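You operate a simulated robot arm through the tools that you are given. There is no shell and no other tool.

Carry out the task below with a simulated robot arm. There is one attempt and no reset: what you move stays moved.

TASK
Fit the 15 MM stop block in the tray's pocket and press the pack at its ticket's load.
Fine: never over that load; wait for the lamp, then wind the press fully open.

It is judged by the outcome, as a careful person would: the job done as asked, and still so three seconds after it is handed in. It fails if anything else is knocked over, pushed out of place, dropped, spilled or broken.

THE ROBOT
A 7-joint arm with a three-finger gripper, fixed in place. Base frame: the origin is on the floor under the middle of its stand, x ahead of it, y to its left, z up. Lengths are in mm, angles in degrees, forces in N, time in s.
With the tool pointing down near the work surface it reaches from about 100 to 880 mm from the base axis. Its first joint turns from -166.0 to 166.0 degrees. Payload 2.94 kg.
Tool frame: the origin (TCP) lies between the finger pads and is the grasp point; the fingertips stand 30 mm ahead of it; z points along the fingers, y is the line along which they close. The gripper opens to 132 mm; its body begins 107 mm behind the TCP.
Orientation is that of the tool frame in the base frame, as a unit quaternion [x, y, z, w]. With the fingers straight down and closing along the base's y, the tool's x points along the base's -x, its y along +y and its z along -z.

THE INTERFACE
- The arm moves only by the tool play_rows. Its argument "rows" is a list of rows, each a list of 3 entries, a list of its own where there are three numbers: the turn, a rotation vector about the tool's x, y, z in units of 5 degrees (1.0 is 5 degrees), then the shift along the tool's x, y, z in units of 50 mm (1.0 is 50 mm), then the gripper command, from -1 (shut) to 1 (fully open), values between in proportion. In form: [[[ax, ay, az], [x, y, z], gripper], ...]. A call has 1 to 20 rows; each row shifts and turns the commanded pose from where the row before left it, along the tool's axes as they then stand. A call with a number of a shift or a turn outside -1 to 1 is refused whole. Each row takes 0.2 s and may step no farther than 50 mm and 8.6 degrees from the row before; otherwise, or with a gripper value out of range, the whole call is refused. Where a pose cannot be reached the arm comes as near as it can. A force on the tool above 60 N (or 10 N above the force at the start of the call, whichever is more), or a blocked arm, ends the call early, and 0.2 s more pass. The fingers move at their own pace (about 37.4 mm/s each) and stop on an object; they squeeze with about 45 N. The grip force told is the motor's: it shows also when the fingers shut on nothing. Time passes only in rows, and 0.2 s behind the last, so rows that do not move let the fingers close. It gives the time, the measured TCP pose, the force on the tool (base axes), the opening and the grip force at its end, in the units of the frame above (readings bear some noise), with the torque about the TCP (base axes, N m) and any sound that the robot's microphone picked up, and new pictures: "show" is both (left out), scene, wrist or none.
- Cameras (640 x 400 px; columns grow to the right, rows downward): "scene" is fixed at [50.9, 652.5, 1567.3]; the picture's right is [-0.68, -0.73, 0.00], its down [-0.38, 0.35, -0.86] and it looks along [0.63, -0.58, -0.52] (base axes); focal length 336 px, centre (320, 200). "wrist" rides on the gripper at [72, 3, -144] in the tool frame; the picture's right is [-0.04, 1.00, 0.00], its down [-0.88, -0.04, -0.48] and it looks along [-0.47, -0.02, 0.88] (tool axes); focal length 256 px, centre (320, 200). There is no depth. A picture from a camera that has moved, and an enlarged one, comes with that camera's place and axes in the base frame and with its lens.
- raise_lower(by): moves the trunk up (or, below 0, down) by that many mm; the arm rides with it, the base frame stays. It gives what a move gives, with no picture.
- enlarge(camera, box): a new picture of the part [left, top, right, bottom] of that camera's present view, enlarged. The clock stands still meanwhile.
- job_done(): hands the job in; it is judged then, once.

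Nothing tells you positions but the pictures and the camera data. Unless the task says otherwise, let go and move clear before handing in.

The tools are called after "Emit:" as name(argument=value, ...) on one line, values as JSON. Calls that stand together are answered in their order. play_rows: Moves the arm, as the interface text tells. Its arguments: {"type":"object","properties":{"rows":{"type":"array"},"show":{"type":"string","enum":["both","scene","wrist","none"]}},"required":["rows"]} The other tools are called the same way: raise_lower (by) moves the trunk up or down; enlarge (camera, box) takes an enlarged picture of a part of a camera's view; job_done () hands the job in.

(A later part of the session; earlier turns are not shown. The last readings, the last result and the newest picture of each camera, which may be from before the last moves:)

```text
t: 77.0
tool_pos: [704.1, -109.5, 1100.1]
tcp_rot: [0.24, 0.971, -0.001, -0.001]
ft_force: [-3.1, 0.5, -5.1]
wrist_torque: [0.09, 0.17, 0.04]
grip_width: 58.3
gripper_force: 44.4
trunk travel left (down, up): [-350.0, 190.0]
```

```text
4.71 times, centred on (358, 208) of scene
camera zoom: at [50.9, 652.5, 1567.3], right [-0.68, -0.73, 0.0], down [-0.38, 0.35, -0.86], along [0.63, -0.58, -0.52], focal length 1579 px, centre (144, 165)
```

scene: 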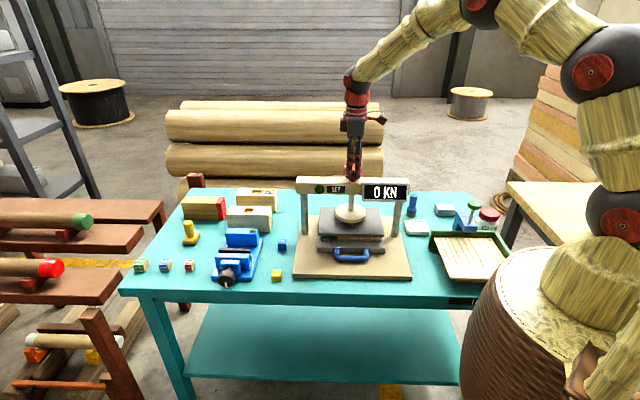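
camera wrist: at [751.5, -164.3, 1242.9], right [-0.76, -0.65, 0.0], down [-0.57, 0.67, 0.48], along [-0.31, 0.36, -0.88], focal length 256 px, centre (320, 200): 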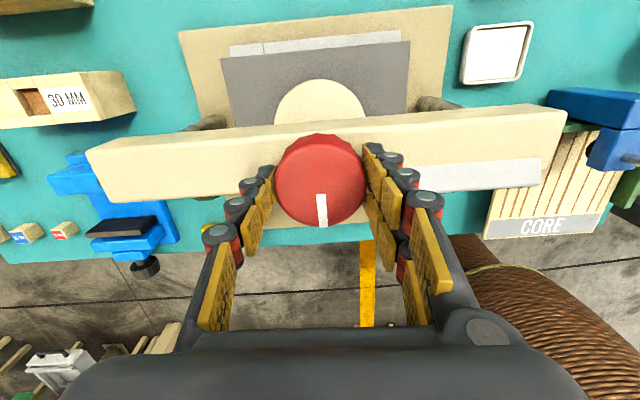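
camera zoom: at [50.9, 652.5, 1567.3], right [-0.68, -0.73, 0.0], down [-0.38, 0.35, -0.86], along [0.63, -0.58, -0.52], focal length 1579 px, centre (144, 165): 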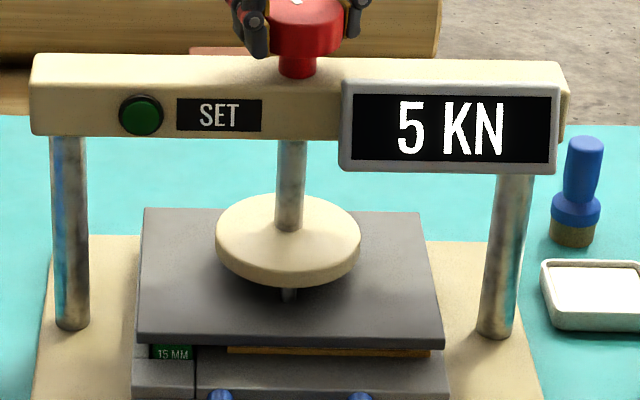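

Emit:
play_rows(rows=[[[0, 0, 0.15], [0, 0, 0], -1], [[0, 0, 0], [0, 0, 0], -1]], show="none")

Emit:
enlarge(camera="scene", box=[300, 165, 415, 250])

```text
t: 77.6
tool_pos: [703.9, -109.2, 1099.0]
tcp_rot: [0.245, 0.97, -0.001, -0.001]
ft_force: [-3.2, 2.0, -6.2]
wrist_torque: [0.11, 0.17, 0.13]
grip_width: 58.4
gripper_force: 45.0
trunk travel left (down, up): [-350.0, 190.0]
```

```text
4.71 times, centred on (358, 208) of scene
camera zoom: at [50.9, 652.5, 1567.3], right [-0.68, -0.73, 0.0], down [-0.38, 0.35, -0.86], along [0.63, -0.58, -0.52], focal length 1579 px, centre (144, 165)
```

zoom: 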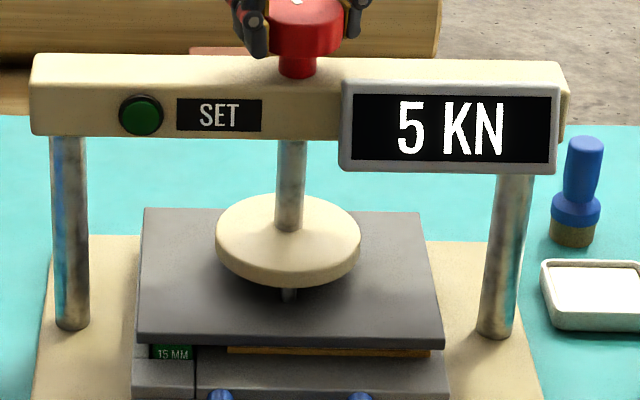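

Emit:
play_rows(rows=[[[0, 0, 0.2], [0, 0, 0], -1], [[0, 0, 0], [0, 0, 0], -1]], show="none")

Emit:
enlarge(camera="scene", box=[300, 165, 415, 250])

```text
t: 78.2
tool_pos: [704.2, -108.5, 1098.4]
tcp_rot: [0.256, 0.967, -0.001, -0.001]
ft_force: [-4.2, 3.9, -8.2]
wrist_torque: [0.06, -0.05, 0.01]
grip_width: 58.4
gripper_force: 45.2
trunk travel left (down, up): [-350.0, 190.0]
```

```text
4.71 times, centred on (358, 208) of scene
camera zoom: at [50.9, 652.5, 1567.3], right [-0.68, -0.73, 0.0], down [-0.38, 0.35, -0.86], along [0.63, -0.58, -0.52], focal length 1579 px, centre (144, 165)
```

zoom: 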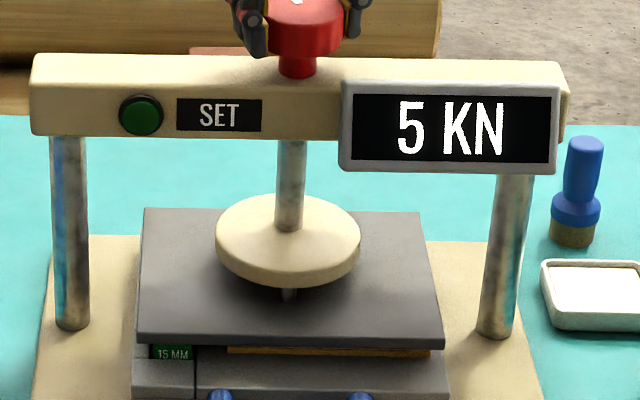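

Emit:
play_rows(rows=[[[0, 0, 0.2], [0, 0, 0], -1], [[0, 0, 0], [0, 0, 0], -1]], show="none")

Emit:
enlarge(camera="scene", box=[300, 165, 415, 250])

```text
t: 78.8
tool_pos: [702.7, -109.7, 1098.7]
tcp_rot: [0.262, 0.965, -0.001, -0.002]
ft_force: [-5.6, 4.0, -10.3]
wrist_torque: [-0.01, -0.04, 0.11]
grip_width: 58.5
gripper_force: 44.9
trunk travel left (down, up): [-350.0, 190.0]
```

```text
4.71 times, centred on (358, 208) of scene
camera zoom: at [50.9, 652.5, 1567.3], right [-0.68, -0.73, 0.0], down [-0.38, 0.35, -0.86], along [0.63, -0.58, -0.52], focal length 1579 px, centre (144, 165)
```

zoom: 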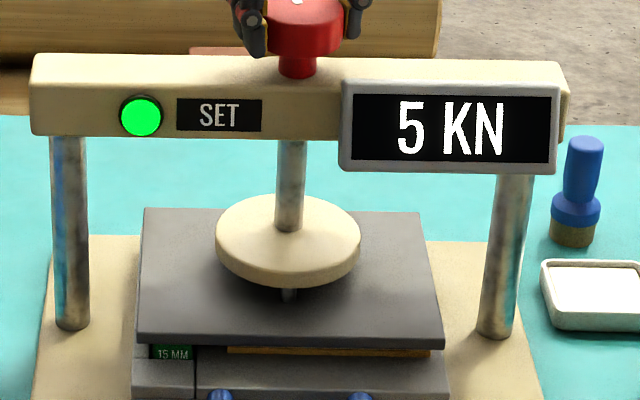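

The SET lamp lit at 5 KN after about 3 s of holding, but the ticket asks for 15 KN. I'll keep winding in 1° steps toward 15 and see how the lamp behaves.

Emit:
play_rows(rows=[[[0, 0, 0.2], [0, 0, 0], -1]], show="none")

Emit:
enlarge(camera="scene", box=[300, 165, 415, 250])

```text
t: 79.2
tool_pos: [703.4, -110.8, 1098.6]
tcp_rot: [0.27, 0.963, -0.001, -0.001]
ft_force: [-6.4, 2.8, -9.5]
wrist_torque: [0.15, 0.71, 0.08]
grip_width: 58.6
gripper_force: 45.0
trunk travel left (down, up): [-350.0, 190.0]
```

```text
4.71 times, centred on (358, 208) of scene
camera zoom: at [50.9, 652.5, 1567.3], right [-0.68, -0.73, 0.0], down [-0.38, 0.35, -0.86], along [0.63, -0.58, -0.52], focal length 1579 px, centre (144, 165)
```

zoom: 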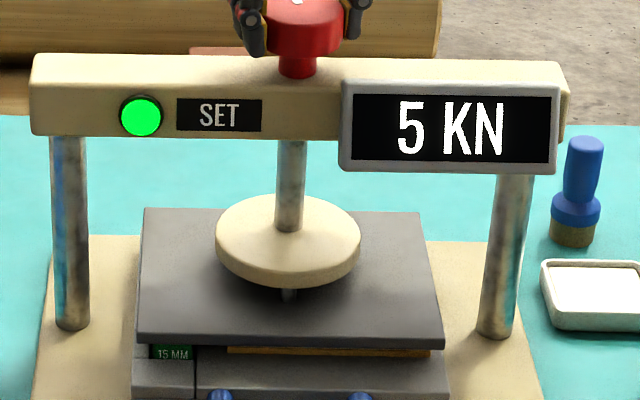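

Emit:
play_rows(rows=[[[0, 0, 0.2], [0, 0, 0], -1]], show="none")

Emit:
enlarge(camera="scene", box=[300, 165, 415, 250])

```text
t: 79.6
tool_pos: [703.0, -109.1, 1098.8]
tcp_rot: [0.28, 0.96, -0.001, -0.002]
ft_force: [-6.2, 2.1, -6.7]
wrist_torque: [0.37, 1.19, 0.12]
grip_width: 58.5
gripper_force: 44.8
trunk travel left (down, up): [-350.0, 190.0]
```

```text
4.71 times, centred on (358, 208) of scene
camera zoom: at [50.9, 652.5, 1567.3], right [-0.68, -0.73, 0.0], down [-0.38, 0.35, -0.86], along [0.63, -0.58, -0.52], focal length 1579 px, centre (144, 165)
```

zoom: 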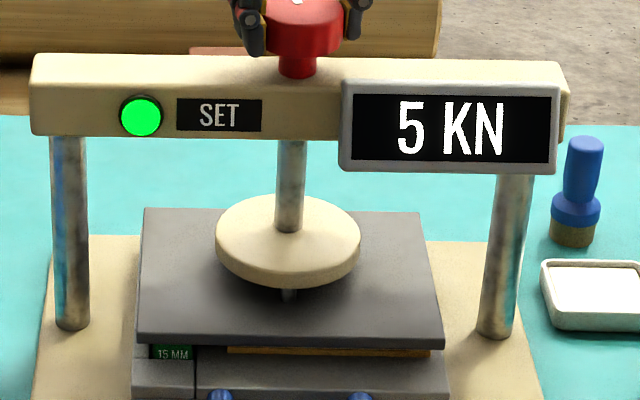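

Emit:
play_rows(rows=[[[0, 0, 0.2], [0, 0, 0], -1]], show="none")

Emit:
enlarge(camera="scene", box=[300, 165, 415, 250])

Emit:
enlarge(camera="wrist", box=[220, 100, 420, 225])

```text
t: 80.0
tool_pos: [704.0, -109.7, 1099.4]
tcp_rot: [0.286, 0.958, -0.002, -0.001]
ft_force: [-6.4, 2.3, -8.2]
wrist_torque: [0.17, 0.61, 0.12]
grip_width: 58.2
gripper_force: 45.3
trunk travel left (down, up): [-350.0, 190.0]
```

```text
4.71 times, centred on (358, 208) of scene
camera zoom: at [50.9, 652.5, 1567.3], right [-0.68, -0.73, 0.0], down [-0.38, 0.35, -0.86], along [0.63, -0.58, -0.52], focal length 1579 px, centre (144, 165)
```

zoom: 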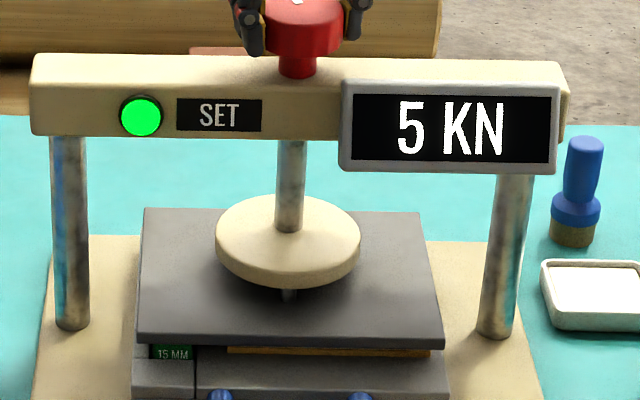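

```text
3.20 times, centred on (320, 162) of wrist
camera zoom: at [646.1, -67.3, 1243.0], right [0.59, 0.81, 0.0], down [0.71, -0.52, 0.47], along [0.38, -0.28, -0.88], focal length 819 px, centre (320, 320)
```

zoom: 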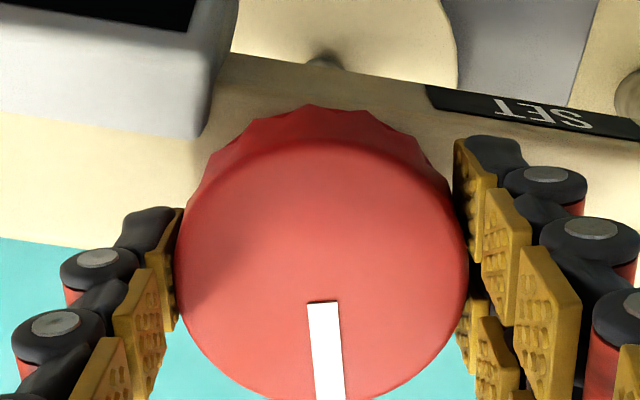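

Emit:
play_rows(rows=[[[0, 0, 0.2], [0, 0, 0], -1]], show="none")

Emit:
enlarge(camera="scene", box=[300, 165, 415, 250])

```text
t: 80.4
tool_pos: [703.5, -109.8, 1098.0]
tcp_rot: [0.296, 0.955, -0.001, -0.001]
ft_force: [-7.3, 1.9, -7.6]
wrist_torque: [0.07, 0.36, 0.1]
grip_width: 58.4
gripper_force: 44.8
trunk travel left (down, up): [-350.0, 190.0]
```

```text
4.71 times, centred on (358, 208) of scene
camera zoom: at [50.9, 652.5, 1567.3], right [-0.68, -0.73, 0.0], down [-0.38, 0.35, -0.86], along [0.63, -0.58, -0.52], focal length 1579 px, centre (144, 165)
```

zoom: 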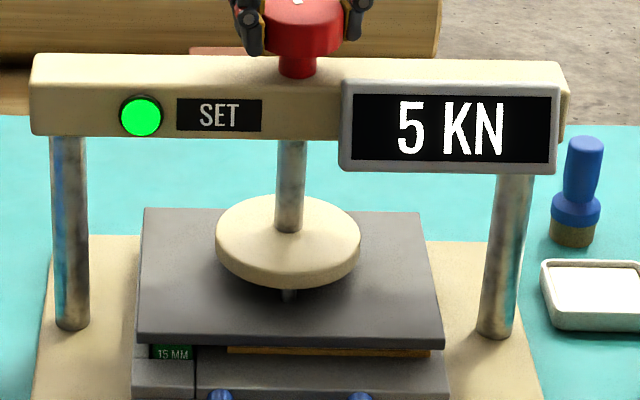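

Emit:
play_rows(rows=[[[0, 0, 0.2], [0, 0, 0], -1]], show="none")

Emit:
enlarge(camera="scene", box=[300, 165, 415, 250])

```text
t: 80.8
tool_pos: [703.6, -110.2, 1098.3]
tcp_rot: [0.304, 0.953, -0.001, -0.001]
ft_force: [-8.7, 2.3, -5.2]
wrist_torque: [0.17, 0.82, 0.09]
grip_width: 58.4
gripper_force: 44.7
trunk travel left (down, up): [-350.0, 190.0]
```

```text
4.71 times, centred on (358, 208) of scene
camera zoom: at [50.9, 652.5, 1567.3], right [-0.68, -0.73, 0.0], down [-0.38, 0.35, -0.86], along [0.63, -0.58, -0.52], focal length 1579 px, centre (144, 165)
```

zoom: 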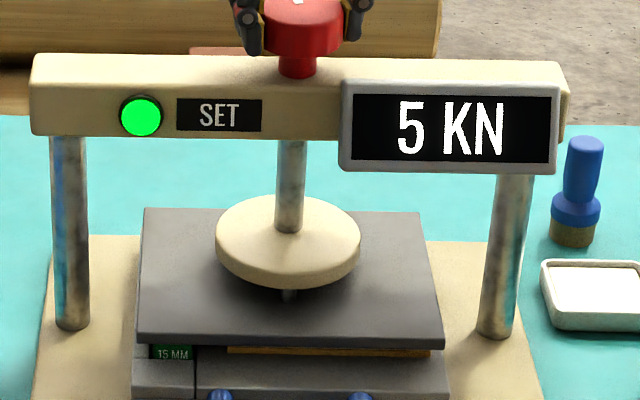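

Emit:
play_rows(rows=[[[0, 0, 0.2], [0, 0, 0], -1]], show="none")

Emit:
enlarge(camera="scene", box=[300, 165, 415, 250])

```text
t: 81.2
tool_pos: [703.8, -111.0, 1099.1]
tcp_rot: [0.313, 0.95, -0.001, -0.001]
ft_force: [-9.0, 1.6, -4.2]
wrist_torque: [0.32, 0.97, 0.1]
grip_width: 58.4
gripper_force: 45.4
trunk travel left (down, up): [-350.0, 190.0]
```

```text
4.71 times, centred on (358, 208) of scene
camera zoom: at [50.9, 652.5, 1567.3], right [-0.68, -0.73, 0.0], down [-0.38, 0.35, -0.86], along [0.63, -0.58, -0.52], focal length 1579 px, centre (144, 165)
```

zoom: 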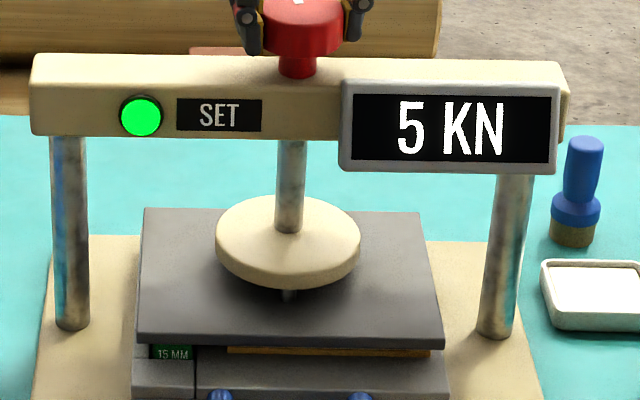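

Emit:
play_rows(rows=[[[0, 0, 0.2], [0, 0, 0], -1]], show="none")

Emit:
enlarge(camera="scene", box=[300, 165, 415, 250])

```text
t: 81.6
tool_pos: [703.0, -109.5, 1099.0]
tcp_rot: [0.32, 0.947, -0.001, 0.0]
ft_force: [-7.7, 0.1, -4.1]
wrist_torque: [0.22, 0.7, 0.1]
grip_width: 58.5
gripper_force: 45.2
trunk travel left (down, up): [-350.0, 190.0]
```

```text
4.71 times, centred on (358, 208) of scene
camera zoom: at [50.9, 652.5, 1567.3], right [-0.68, -0.73, 0.0], down [-0.38, 0.35, -0.86], along [0.63, -0.58, -0.52], focal length 1579 px, centre (144, 165)
```

zoom: 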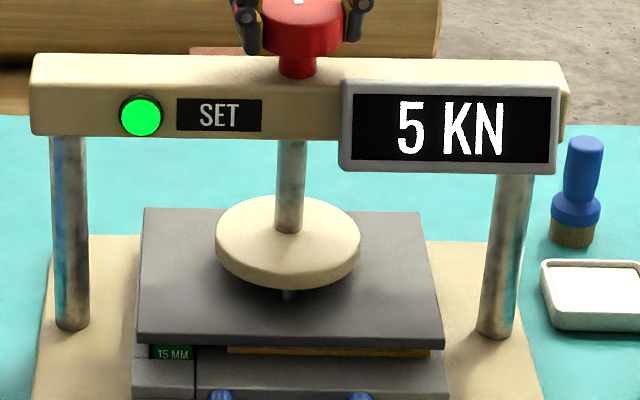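

Emit:
play_rows(rows=[[[0, 0, 0.2], [0, 0, 0], -1]], show="none")

Emit:
enlarge(camera="scene", box=[300, 165, 415, 250])

```text
t: 82.0
tool_pos: [702.4, -109.0, 1098.7]
tcp_rot: [0.329, 0.944, -0.002, 0.0]
ft_force: [-7.8, 0.0, -5.1]
wrist_torque: [-0.1, 0.06, 0.12]
grip_width: 58.2
gripper_force: 45.2
trunk travel left (down, up): [-350.0, 190.0]
```

```text
4.71 times, centred on (358, 208) of scene
camera zoom: at [50.9, 652.5, 1567.3], right [-0.68, -0.73, 0.0], down [-0.38, 0.35, -0.86], along [0.63, -0.58, -0.52], focal length 1579 px, centre (144, 165)
```

zoom: 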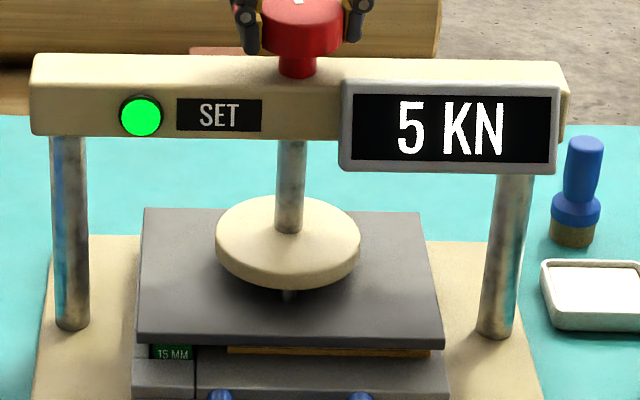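

Emit:
play_rows(rows=[[[0, 0, 0.2], [0, 0, 0], -1]], show="none")

Emit:
enlarge(camera="scene", box=[300, 165, 415, 250])

```text
t: 82.4
tool_pos: [703.9, -109.6, 1099.7]
tcp_rot: [0.337, 0.942, -0.001, -0.001]
ft_force: [-5.7, 0.3, -7.3]
wrist_torque: [-0.27, -0.37, 0.13]
grip_width: 58.4
gripper_force: 44.8
trunk travel left (down, up): [-350.0, 190.0]
```

```text
4.71 times, centred on (358, 208) of scene
camera zoom: at [50.9, 652.5, 1567.3], right [-0.68, -0.73, 0.0], down [-0.38, 0.35, -0.86], along [0.63, -0.58, -0.52], focal length 1579 px, centre (144, 165)
```

zoom: 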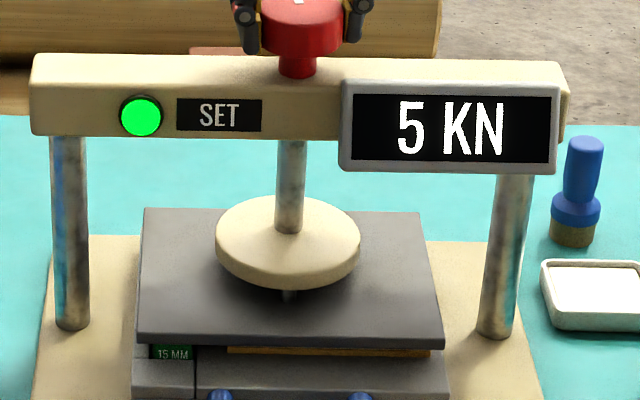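

Emit:
play_rows(rows=[[[0, 0, 0.25], [0, 0, 0], -1]], show="none")

Emit:
enlarge(camera="scene", box=[300, 165, 415, 250])

```text
t: 82.8
tool_pos: [703.9, -110.0, 1099.2]
tcp_rot: [0.348, 0.938, -0.001, -0.001]
ft_force: [-6.5, 0.6, -7.1]
wrist_torque: [-0.21, -0.26, 0.12]
grip_width: 58.0
gripper_force: 45.1
trunk travel left (down, up): [-350.0, 190.0]
```

```text
4.71 times, centred on (358, 208) of scene
camera zoom: at [50.9, 652.5, 1567.3], right [-0.68, -0.73, 0.0], down [-0.38, 0.35, -0.86], along [0.63, -0.58, -0.52], focal length 1579 px, centre (144, 165)
```

zoom: 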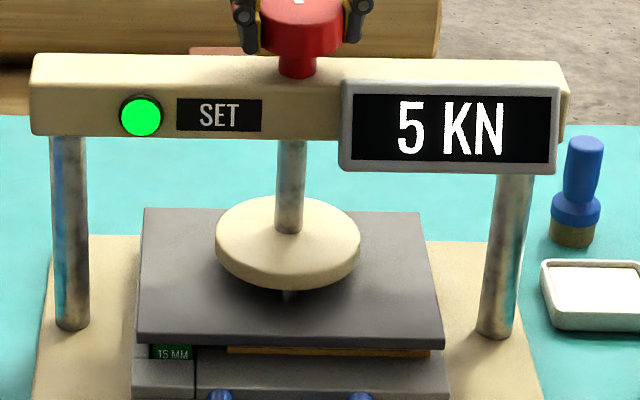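

Emit:
play_rows(rows=[[[0, 0, 0.25], [0, 0, 0], -1]], show="none")

Emit:
enlarge(camera="scene", box=[300, 165, 415, 250])

```text
t: 83.2
tool_pos: [703.3, -110.3, 1098.2]
tcp_rot: [0.358, 0.934, -0.002, -0.001]
ft_force: [-5.9, 1.0, -5.9]
wrist_torque: [-0.05, 0.09, 0.09]
grip_width: 58.2
gripper_force: 45.1
trunk travel left (down, up): [-350.0, 190.0]
```

```text
4.71 times, centred on (358, 208) of scene
camera zoom: at [50.9, 652.5, 1567.3], right [-0.68, -0.73, 0.0], down [-0.38, 0.35, -0.86], along [0.63, -0.58, -0.52], focal length 1579 px, centre (144, 165)
```

zoom: 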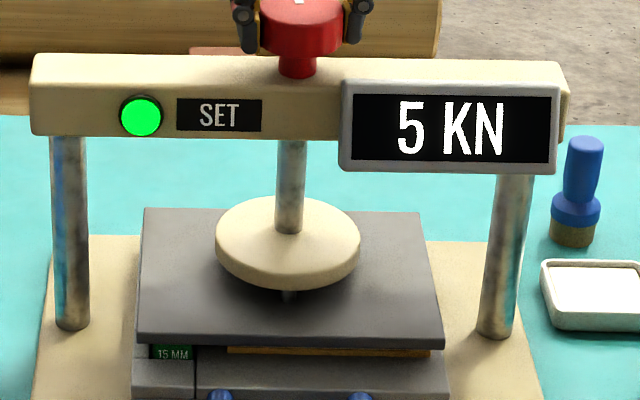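

Emit:
play_rows(rows=[[[0, 0, 0.25], [0, 0, 0], -1]], show="none")

Emit:
enlarge(camera="scene", box=[300, 165, 415, 250])

```text
t: 83.6
tool_pos: [704.2, -108.9, 1098.0]
tcp_rot: [0.368, 0.93, -0.002, 0.0]
ft_force: [-8.3, -0.8, -3.7]
wrist_torque: [0.15, 0.32, 0.09]
grip_width: 58.3
gripper_force: 45.1
trunk travel left (down, up): [-350.0, 190.0]
```

```text
4.71 times, centred on (358, 208) of scene
camera zoom: at [50.9, 652.5, 1567.3], right [-0.68, -0.73, 0.0], down [-0.38, 0.35, -0.86], along [0.63, -0.58, -0.52], focal length 1579 px, centre (144, 165)
```

zoom: 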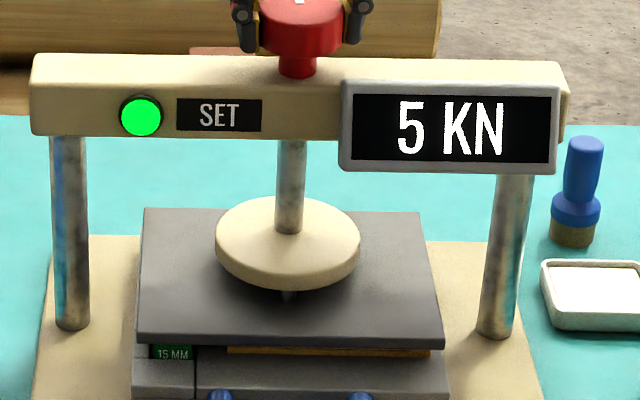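

Emit:
play_rows(rows=[[[0, 0, 0.25], [0, 0, 0], -1]], show="none")

Emit:
enlarge(camera="scene", box=[300, 165, 415, 250])

Emit:
enlarge(camera="scene", box=[335, 200, 370, 235])

```text
t: 84.0
tool_pos: [703.7, -109.1, 1098.2]
tcp_rot: [0.378, 0.926, -0.001, -0.001]
ft_force: [-7.3, 1.5, -0.6]
wrist_torque: [0.32, 1.2, 0.13]
grip_width: 58.4
gripper_force: 45.2
trunk travel left (down, up): [-350.0, 190.0]
```

```text
4.71 times, centred on (358, 208) of scene
camera zoom: at [50.9, 652.5, 1567.3], right [-0.68, -0.73, 0.0], down [-0.38, 0.35, -0.86], along [0.63, -0.58, -0.52], focal length 1579 px, centre (144, 165)
```

zoom: 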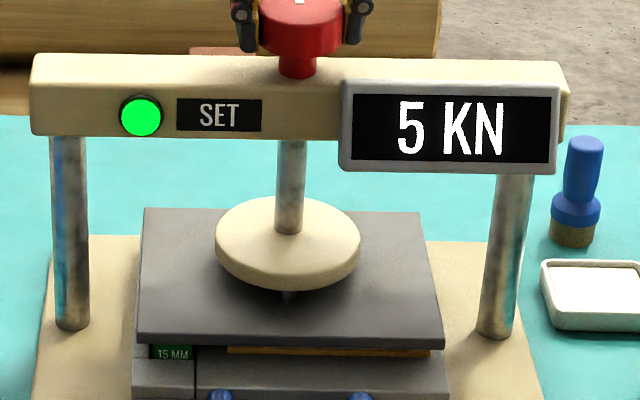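

```text
11.43 times, centred on (352, 218) of scene
camera zoom: at [50.9, 652.5, 1567.3], right [-0.68, -0.73, 0.0], down [-0.38, 0.35, -0.86], along [0.63, -0.58, -0.52], focal length 3835 px, centre (-51, 0)
```

zoom: 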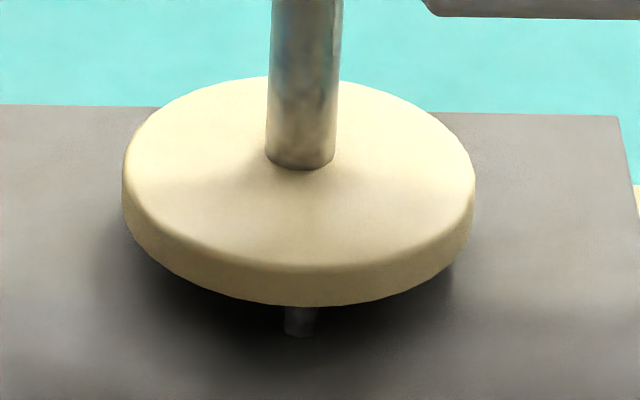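

The hub still has visible pin length left, so the load builds gradually and the display seems to move in 5 KN steps. I'll continue in 2° steps until 10 shows, tracking the angles.

Emit:
play_rows(rows=[[[0, 0, 0.4], [0, 0, 0], -1]], show="none")

Emit:
enlarge(camera="scene", box=[300, 165, 415, 250])

```text
t: 84.4
tool_pos: [702.7, -110.9, 1099.0]
tcp_rot: [0.394, 0.919, -0.001, 0.0]
ft_force: [-7.2, 0.6, -0.8]
wrist_torque: [0.39, 0.89, 0.13]
grip_width: 58.5
gripper_force: 44.5
trunk travel left (down, up): [-350.0, 190.0]
```

```text
4.71 times, centred on (358, 208) of scene
camera zoom: at [50.9, 652.5, 1567.3], right [-0.68, -0.73, 0.0], down [-0.38, 0.35, -0.86], along [0.63, -0.58, -0.52], focal length 1579 px, centre (144, 165)
```

zoom: 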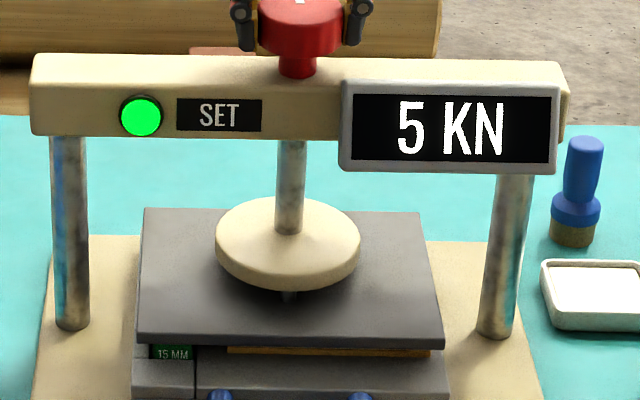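

Emit:
play_rows(rows=[[[0, 0, 0.4], [0, 0, 0], -1]], show="none")

Emit:
enlarge(camera="scene", box=[300, 165, 415, 250])

```text
t: 84.8
tool_pos: [702.9, -109.2, 1098.9]
tcp_rot: [0.41, 0.912, 0.0, 0.001]
ft_force: [-5.2, -0.1, -3.2]
wrist_torque: [0.28, 0.34, 0.14]
grip_width: 58.6
gripper_force: 45.6
trunk travel left (down, up): [-350.0, 190.0]
```

```text
4.71 times, centred on (358, 208) of scene
camera zoom: at [50.9, 652.5, 1567.3], right [-0.68, -0.73, 0.0], down [-0.38, 0.35, -0.86], along [0.63, -0.58, -0.52], focal length 1579 px, centre (144, 165)
```

zoom: 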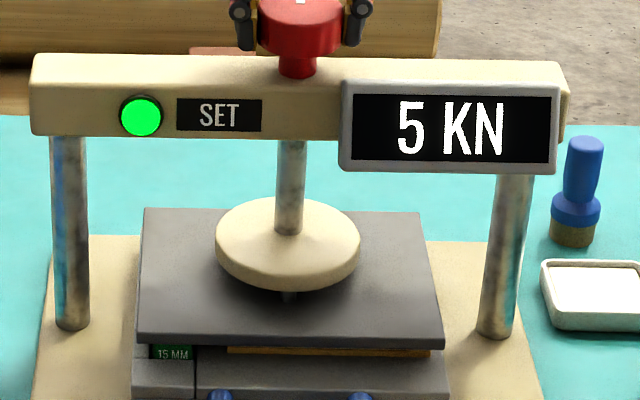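

Emit:
play_rows(rows=[[[0, 0, 0.4], [0, 0, 0], -1]], show="none")

Emit:
enlarge(camera="scene", box=[300, 165, 415, 250])

```text
t: 85.2
tool_pos: [702.5, -109.6, 1099.3]
tcp_rot: [0.428, 0.904, -0.001, 0.0]
ft_force: [-5.5, -1.1, -1.2]
wrist_torque: [0.08, 0.18, 0.11]
grip_width: 58.5
gripper_force: 44.8
trunk travel left (down, up): [-350.0, 190.0]
```

```text
4.71 times, centred on (358, 208) of scene
camera zoom: at [50.9, 652.5, 1567.3], right [-0.68, -0.73, 0.0], down [-0.38, 0.35, -0.86], along [0.63, -0.58, -0.52], focal length 1579 px, centre (144, 165)
```

zoom: 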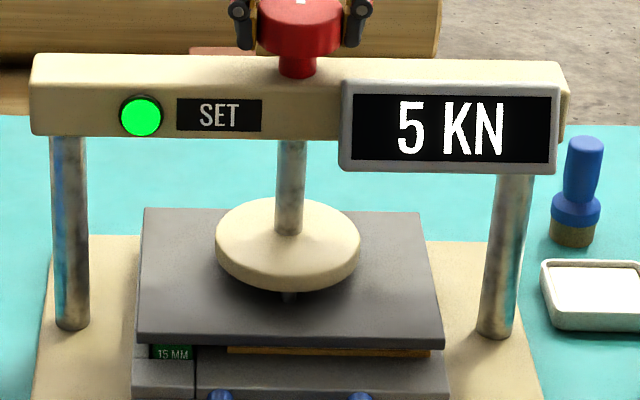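

Emit:
play_rows(rows=[[[0, 0, 0.4], [0, 0, 0], -1]], show="none")

Emit:
enlarge(camera="scene", box=[300, 165, 415, 250])

```text
t: 85.6
tool_pos: [702.9, -110.4, 1098.8]
tcp_rot: [0.442, 0.897, -0.001, 0.0]
ft_force: [-6.5, 0.3, -1.2]
wrist_torque: [-0.31, -0.31, 0.14]
grip_width: 58.1
gripper_force: 45.0
trunk travel left (down, up): [-350.0, 190.0]
```

```text
4.71 times, centred on (358, 208) of scene
camera zoom: at [50.9, 652.5, 1567.3], right [-0.68, -0.73, 0.0], down [-0.38, 0.35, -0.86], along [0.63, -0.58, -0.52], focal length 1579 px, centre (144, 165)
```

zoom: 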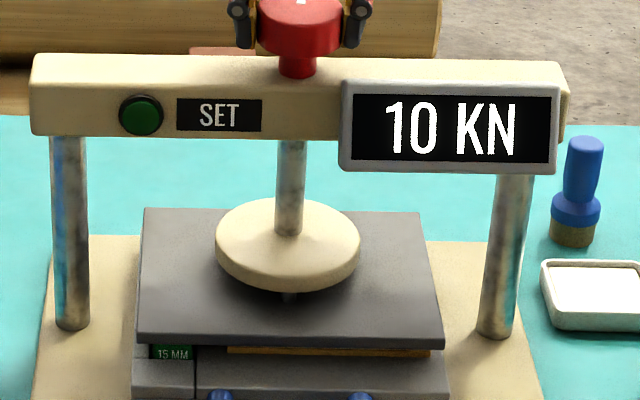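

It now shows 10 KN and the lamp went out, so the lamp reports holding a steady value. The step is about 25° per 5 KN, so 15 should first show around 210° total and 20 only near 235°. I'll advance 15°, then go in small steps.

Emit:
play_rows(rows=[[[0, 0, 1], [0, 0, 0], -1], [[0, 0, 1], [0, 0, 0], -1], [[0, 0, 1], [0, 0, 0], -1]], show="none")

Emit:
enlarge(camera="scene", box=[300, 165, 415, 250])

Emit:
enlarge(camera="wrist", box=[220, 100, 420, 225])

```text
t: 86.4
tool_pos: [703.4, -109.6, 1098.7]
tcp_rot: [0.555, 0.832, 0.0, 0.0]
ft_force: [-2.9, -0.8, 2.5]
wrist_torque: [0.65, 0.87, 0.16]
grip_width: 58.3
gripper_force: 45.2
trunk travel left (down, up): [-350.0, 190.0]
```

```text
4.71 times, centred on (358, 208) of scene
camera zoom: at [50.9, 652.5, 1567.3], right [-0.68, -0.73, 0.0], down [-0.38, 0.35, -0.86], along [0.63, -0.58, -0.52], focal length 1579 px, centre (144, 165)
```

zoom: 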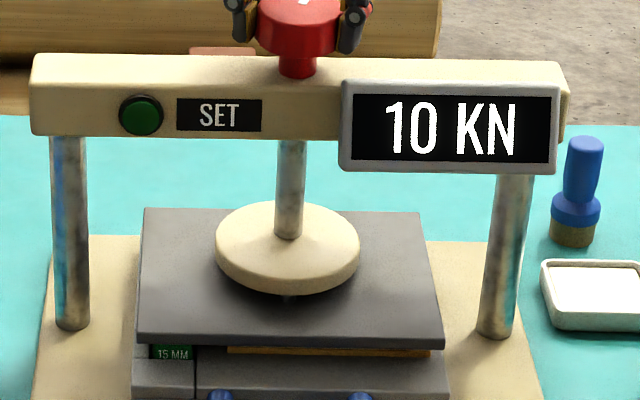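

```text
3.20 times, centred on (320, 162) of wrist
camera zoom: at [679.6, -41.7, 1242.9], right [0.94, 0.34, 0.0], down [0.3, -0.83, 0.48], along [0.16, -0.45, -0.88], focal length 819 px, centre (320, 320)
```

zoom: 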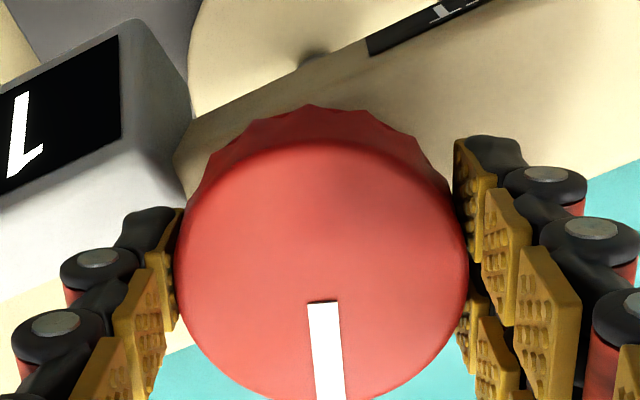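

Emit:
play_rows(rows=[[[0, 0, 0.9], [0, 0, 0], -1]], show="none")

Emit:
enlarge(camera="scene", box=[300, 165, 415, 250])

```text
t: 86.8
tool_pos: [703.3, -110.1, 1098.5]
tcp_rot: [0.588, 0.809, -0.001, 0.001]
ft_force: [-2.1, 0.5, 0.2]
wrist_torque: [0.32, -0.04, 0.16]
grip_width: 58.5
gripper_force: 44.6
trunk travel left (down, up): [-350.0, 190.0]
```

```text
4.71 times, centred on (358, 208) of scene
camera zoom: at [50.9, 652.5, 1567.3], right [-0.68, -0.73, 0.0], down [-0.38, 0.35, -0.86], along [0.63, -0.58, -0.52], focal length 1579 px, centre (144, 165)
```

zoom: 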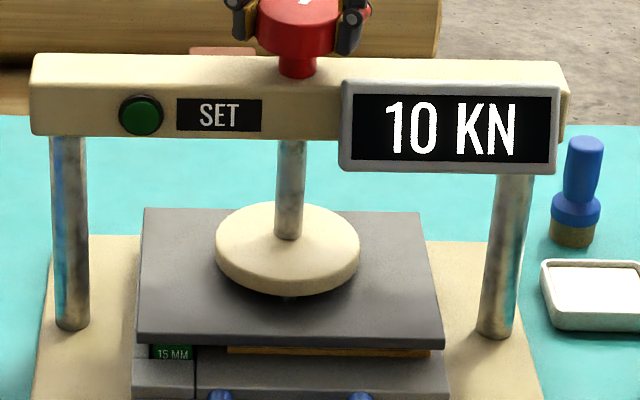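

Emit:
play_rows(rows=[[[0, 0, 0.5], [0, 0, 0], -1]], show="none")

Emit:
enlarge(camera="scene", box=[300, 165, 415, 250])

```text
t: 87.2
tool_pos: [703.7, -109.8, 1099.5]
tcp_rot: [0.606, 0.796, -0.002, 0.0]
ft_force: [-1.9, 1.2, 0.4]
wrist_torque: [0.15, -0.34, 0.13]
grip_width: 58.4
gripper_force: 44.9
trunk travel left (down, up): [-350.0, 190.0]
```

```text
4.71 times, centred on (358, 208) of scene
camera zoom: at [50.9, 652.5, 1567.3], right [-0.68, -0.73, 0.0], down [-0.38, 0.35, -0.86], along [0.63, -0.58, -0.52], focal length 1579 px, centre (144, 165)
```

zoom: 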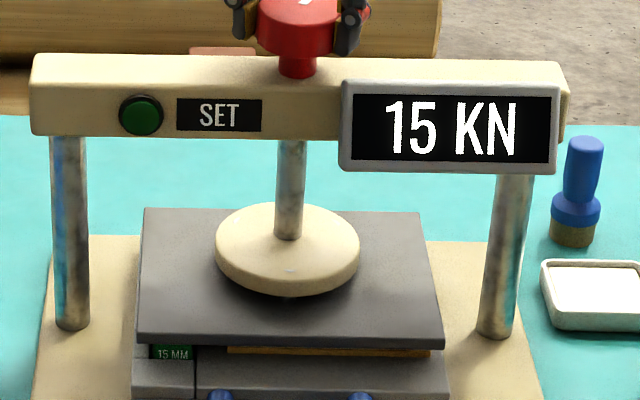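

It shows 15 KN. I'll nudge a few degrees further so the setting sits clearly inside the 15 band, checking the display at every nudge (the next step up is about 20° away).

Emit:
play_rows(rows=[[[0, 0, 0.5], [0, 0, 0], -1]], show="none")

Emit:
enlarge(camera="scene", box=[300, 165, 415, 250])

```text
t: 87.6
tool_pos: [702.8, -109.3, 1099.4]
tcp_rot: [0.622, 0.783, -0.002, 0.0]
ft_force: [-4.1, 2.0, -0.2]
wrist_torque: [-0.13, -0.49, 0.17]
grip_width: 58.4
gripper_force: 45.0
trunk travel left (down, up): [-350.0, 190.0]
```

```text
4.71 times, centred on (358, 208) of scene
camera zoom: at [50.9, 652.5, 1567.3], right [-0.68, -0.73, 0.0], down [-0.38, 0.35, -0.86], along [0.63, -0.58, -0.52], focal length 1579 px, centre (144, 165)
```

zoom: 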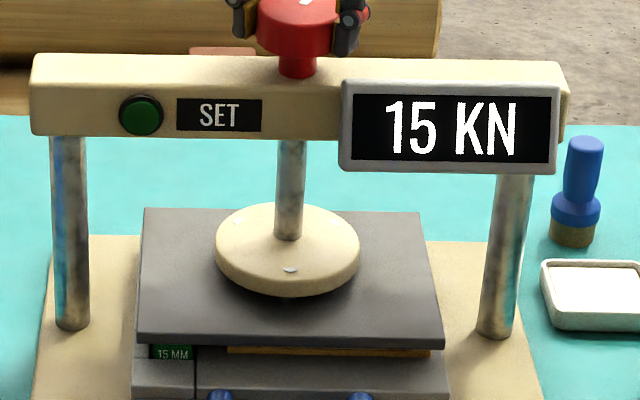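

Emit:
play_rows(rows=[[[0, 0, 0.5], [0, 0, 0], -1]], show="none")

Emit:
enlarge(camera="scene", box=[300, 165, 415, 250])

```text
t: 88.0
tool_pos: [703.5, -109.7, 1098.7]
tcp_rot: [0.639, 0.769, -0.003, -0.001]
ft_force: [-2.4, 3.5, 0.1]
wrist_torque: [0.22, 0.25, 0.15]
grip_width: 58.2
gripper_force: 44.8
trunk travel left (down, up): [-350.0, 190.0]
```

```text
4.71 times, centred on (358, 208) of scene
camera zoom: at [50.9, 652.5, 1567.3], right [-0.68, -0.73, 0.0], down [-0.38, 0.35, -0.86], along [0.63, -0.58, -0.52], focal length 1579 px, centre (144, 165)
```

zoom: 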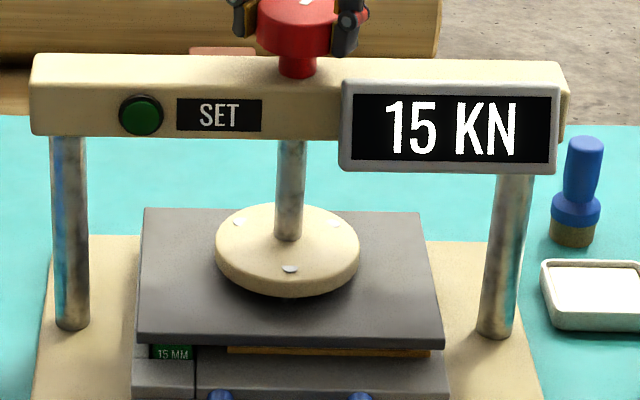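

Steady at 15 KN. I'll hold still with the grip on and wait for the lamp.

Emit:
play_rows(rows=[[[0, 0, 0], [0, 0, 0], -1], [[0, 0, 0], [0, 0, 0], -1], [[0, 0, 0], [0, 0, 0], -1], [[0, 0, 0], [0, 0, 0], -1], [[0, 0, 0], [0, 0, 0], -1], [[0, 0, 0], [0, 0, 0], -1], [[0, 0, 0], [0, 0, 0], -1], [[0, 0, 0], [0, 0, 0], -1], [[0, 0, 0], [0, 0, 0], -1], [[0, 0, 0], [0, 0, 0], -1]], show="none")

Emit:
enlarge(camera="scene", box=[300, 165, 415, 250])

```text
t: 90.2
tool_pos: [703.6, -109.4, 1100.1]
tcp_rot: [0.639, 0.77, -0.002, -0.001]
ft_force: [-2.8, 4.6, 0.7]
wrist_torque: [0.11, 0.08, 0.06]
grip_width: 58.3
gripper_force: 44.7
trunk travel left (down, up): [-350.0, 190.0]
```

```text
4.71 times, centred on (358, 208) of scene
camera zoom: at [50.9, 652.5, 1567.3], right [-0.68, -0.73, 0.0], down [-0.38, 0.35, -0.86], along [0.63, -0.58, -0.52], focal length 1579 px, centre (144, 165)
```

zoom: 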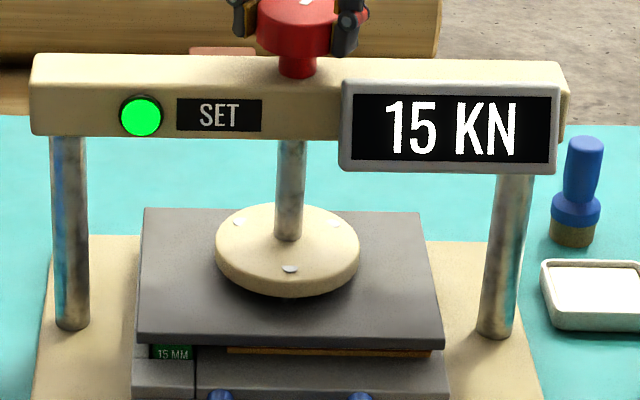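

The lamp is lit at 15 KN. I'll hold a moment longer, then wind back counter-clockwise.

Emit:
play_rows(rows=[[[0, 0, 0], [0, 0, 0], -1], [[0, 0, 0], [0, 0, 0], -1], [[0, 0, 0], [0, 0, 0], -1], [[0, 0, 0], [0, 0, 0], -1], [[0, 0, 0], [0, 0, 0], -1]], show="none")

Emit:
enlarge(camera="scene", box=[300, 165, 415, 250])

Emit:
play_rows(rows=[[[0, 0, -1], [0, 0, 0], -1], [[0, 0, -1], [0, 0, 0], -1], [[0, 0, -1], [0, 0, 0], -1], [[0, 0, -1], [0, 0, 0], -1], [[0, 0, -1], [0, 0, 0], -1], [[0, 0, -1], [0, 0, 0], -1], [[0, 0, -1], [0, 0, 0], -1], [[0, 0, -1], [0, 0, 0], -1], [[0, 0, -1], [0, 0, 0], -1], [[0, 0, -1], [0, 0, 0], -1]], show="none")

Emit:
enlarge(camera="scene", box=[300, 165, 415, 250])

Emit:
enlarge(camera="wrist", box=[220, 100, 420, 225])

```text
t: 91.4
tool_pos: [702.9, -109.0, 1099.1]
tcp_rot: [0.639, 0.769, -0.002, 0.0]
ft_force: [-3.6, 4.6, 0.4]
wrist_torque: [0.15, 0.09, 0.0]
grip_width: 58.5
gripper_force: 45.7
trunk travel left (down, up): [-350.0, 190.0]
```

```text
4.71 times, centred on (358, 208) of scene
camera zoom: at [50.9, 652.5, 1567.3], right [-0.68, -0.73, 0.0], down [-0.38, 0.35, -0.86], along [0.63, -0.58, -0.52], focal length 1579 px, centre (144, 165)
```

zoom: 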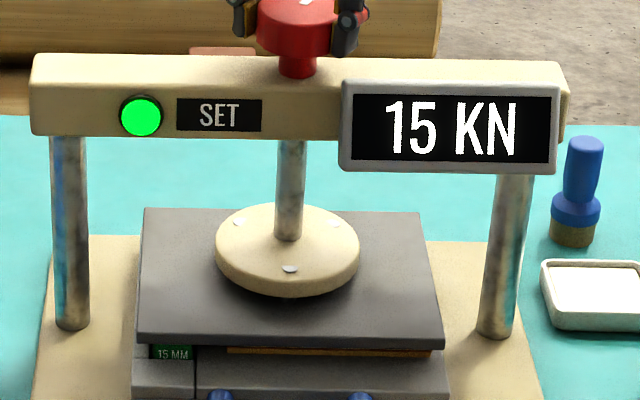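

```text
t: 93.6
tool_pos: [704.5, -110.1, 1098.8]
tcp_rot: [0.253, 0.967, -0.001, -0.001]
ft_force: [-4.5, 3.2, -1.9]
wrist_torque: [-0.41, -0.48, -0.11]
grip_width: 58.3
gripper_force: 45.3
trunk travel left (down, up): [-350.0, 190.0]
```

```text
4.71 times, centred on (358, 208) of scene
camera zoom: at [50.9, 652.5, 1567.3], right [-0.68, -0.73, 0.0], down [-0.38, 0.35, -0.86], along [0.63, -0.58, -0.52], focal length 1579 px, centre (144, 165)
```

zoom: 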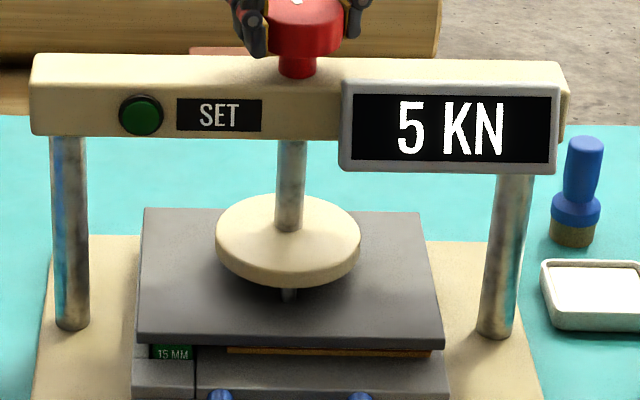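

```text
3.20 times, centred on (320, 162) of wrist
camera zoom: at [643.2, -71.6, 1243.0], right [0.53, 0.85, 0.0], down [0.75, -0.46, 0.47], along [0.4, -0.25, -0.88], focal length 819 px, centre (320, 320)
```

zoom: 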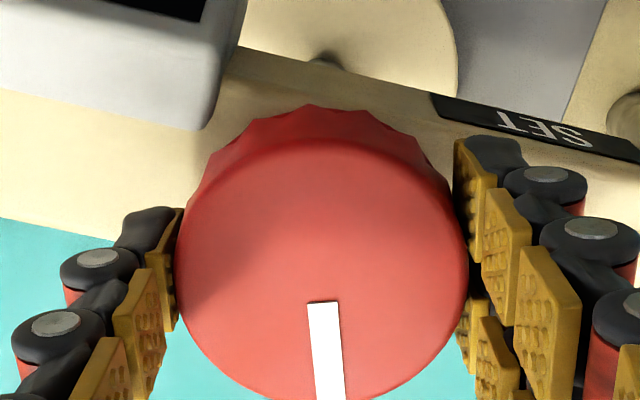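

The load is falling as I unwind and the grip isn't slipping. I'll continue opening.

Emit:
play_rows(rows=[[[0, 0, -1], [0, 0, 0], -1], [[0, 0, -1], [0, 0, 0], -1], [[0, 0, -1], [0, 0, 0], -1], [[0, 0, -1], [0, 0, 0], -1], [[0, 0, -1], [0, 0, 0], -1], [[0, 0, -1], [0, 0, 0], -1], [[0, 0, -1], [0, 0, 0], -1], [[0, 0, -1], [0, 0, 0], -1], [[0, 0, -1], [0, 0, 0], -1], [[0, 0, -1], [0, 0, 0], -1], [[0, 0, -1], [0, 0, 0], -1], [[0, 0, -1], [0, 0, 0], -1], [[0, 0, -1], [0, 0, 0], -1], [[0, 0, -1], [0, 0, 0], -1], [[0, 0, -1], [0, 0, 0], -1], [[0, 0, -1], [0, 0, 0], -1], [[0, 0, -1], [0, 0, 0], -1], [[0, 0, -1], [0, 0, 0], -1], [[0, 0, -1], [0, 0, 0], -1], [[0, 0, -1], [0, 0, 0], -1]], show="none")

Emit:
enlarge(camera="scene", box=[290, 150, 420, 290])

```text
t: 97.8
tool_pos: [703.9, -110.1, 1098.6]
tcp_rot: [-0.579, 0.816, 0.0, -0.002]
ft_force: [1.4, 1.5, -3.2]
wrist_torque: [-0.29, -0.34, -0.13]
grip_width: 58.5
gripper_force: 44.9
trunk travel left (down, up): [-350.0, 190.0]
```

```text
2.86 times, centred on (355, 220) of scene
camera zoom: at [50.9, 652.5, 1567.3], right [-0.68, -0.73, 0.0], down [-0.38, 0.35, -0.86], along [0.63, -0.58, -0.52], focal length 959 px, centre (220, 143)
```

zoom: 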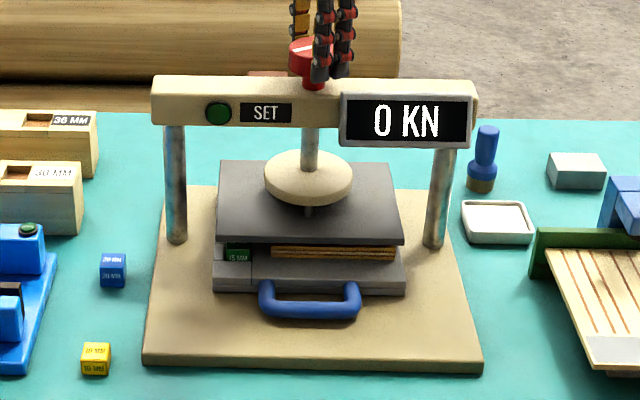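

Emit:
play_rows(rows=[[[0, 0, -1], [0, 0, 0], -1], [[0, 0, -1], [0, 0, 0], -1], [[0, 0, -1], [0, 0, 0], -1], [[0, 0, -1], [0, 0, 0], -1], [[0, 0, -1], [0, 0, 0], -1], [[0, 0, -1], [0, 0, 0], -1], [[0, 0, -1], [0, 0, 0], -1], [[0, 0, -1], [0, 0, 0], -1], [[0, 0, -1], [0, 0, 0], -1], [[0, 0, -1], [0, 0, 0], -1], [[0, 0, -1], [0, 0, 0], -1]], show="none")

Emit:
enlarge(camera="scene", box=[290, 150, 420, 290])

Emit:
enlarge(camera="scene", box=[310, 195, 360, 250])

Emit:
enlarge(camera="wrist", box=[220, 100, 420, 225])

```text
t: 100.2
tool_pos: [704.0, -110.3, 1098.0]
tcp_rot: [0.89, -0.457, 0.0, 0.001]
ft_force: [4.8, -0.1, -0.7]
wrist_torque: [-0.46, -0.51, -0.16]
grip_width: 58.4
gripper_force: 45.5
trunk travel left (down, up): [-350.0, 190.0]
```

```text
2.86 times, centred on (355, 220) of scene
camera zoom: at [50.9, 652.5, 1567.3], right [-0.68, -0.73, 0.0], down [-0.38, 0.35, -0.86], along [0.63, -0.58, -0.52], focal length 959 px, centre (220, 143)
```

zoom: 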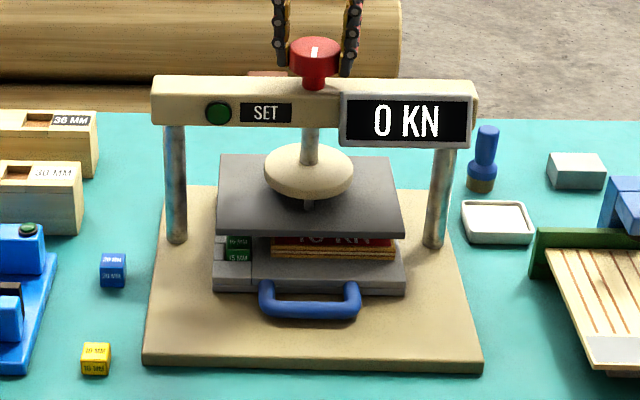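

```text
7.27 times, centred on (335, 222) of scene
camera zoom: at [50.9, 652.5, 1567.3], right [-0.68, -0.73, 0.0], down [-0.38, 0.35, -0.86], along [0.63, -0.58, -0.52], focal length 2441 px, centre (211, 36)
```

zoom: 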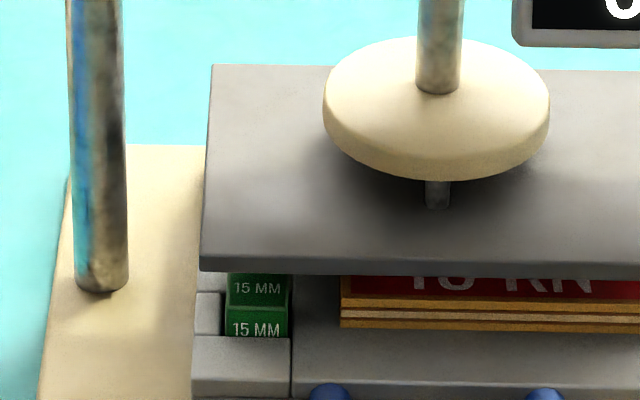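

```text
3.20 times, centred on (320, 162) of wrist
camera zoom: at [744.6, -170.0, 1243.0], right [-0.84, -0.55, 0.0], down [-0.48, 0.74, 0.48], along [-0.26, 0.4, -0.88], focal length 819 px, centre (320, 320)
```

zoom: 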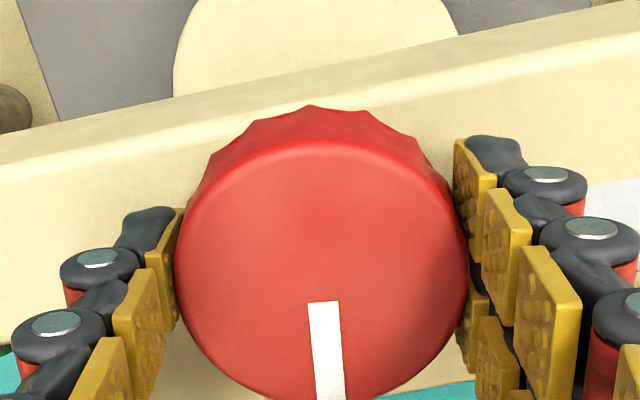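

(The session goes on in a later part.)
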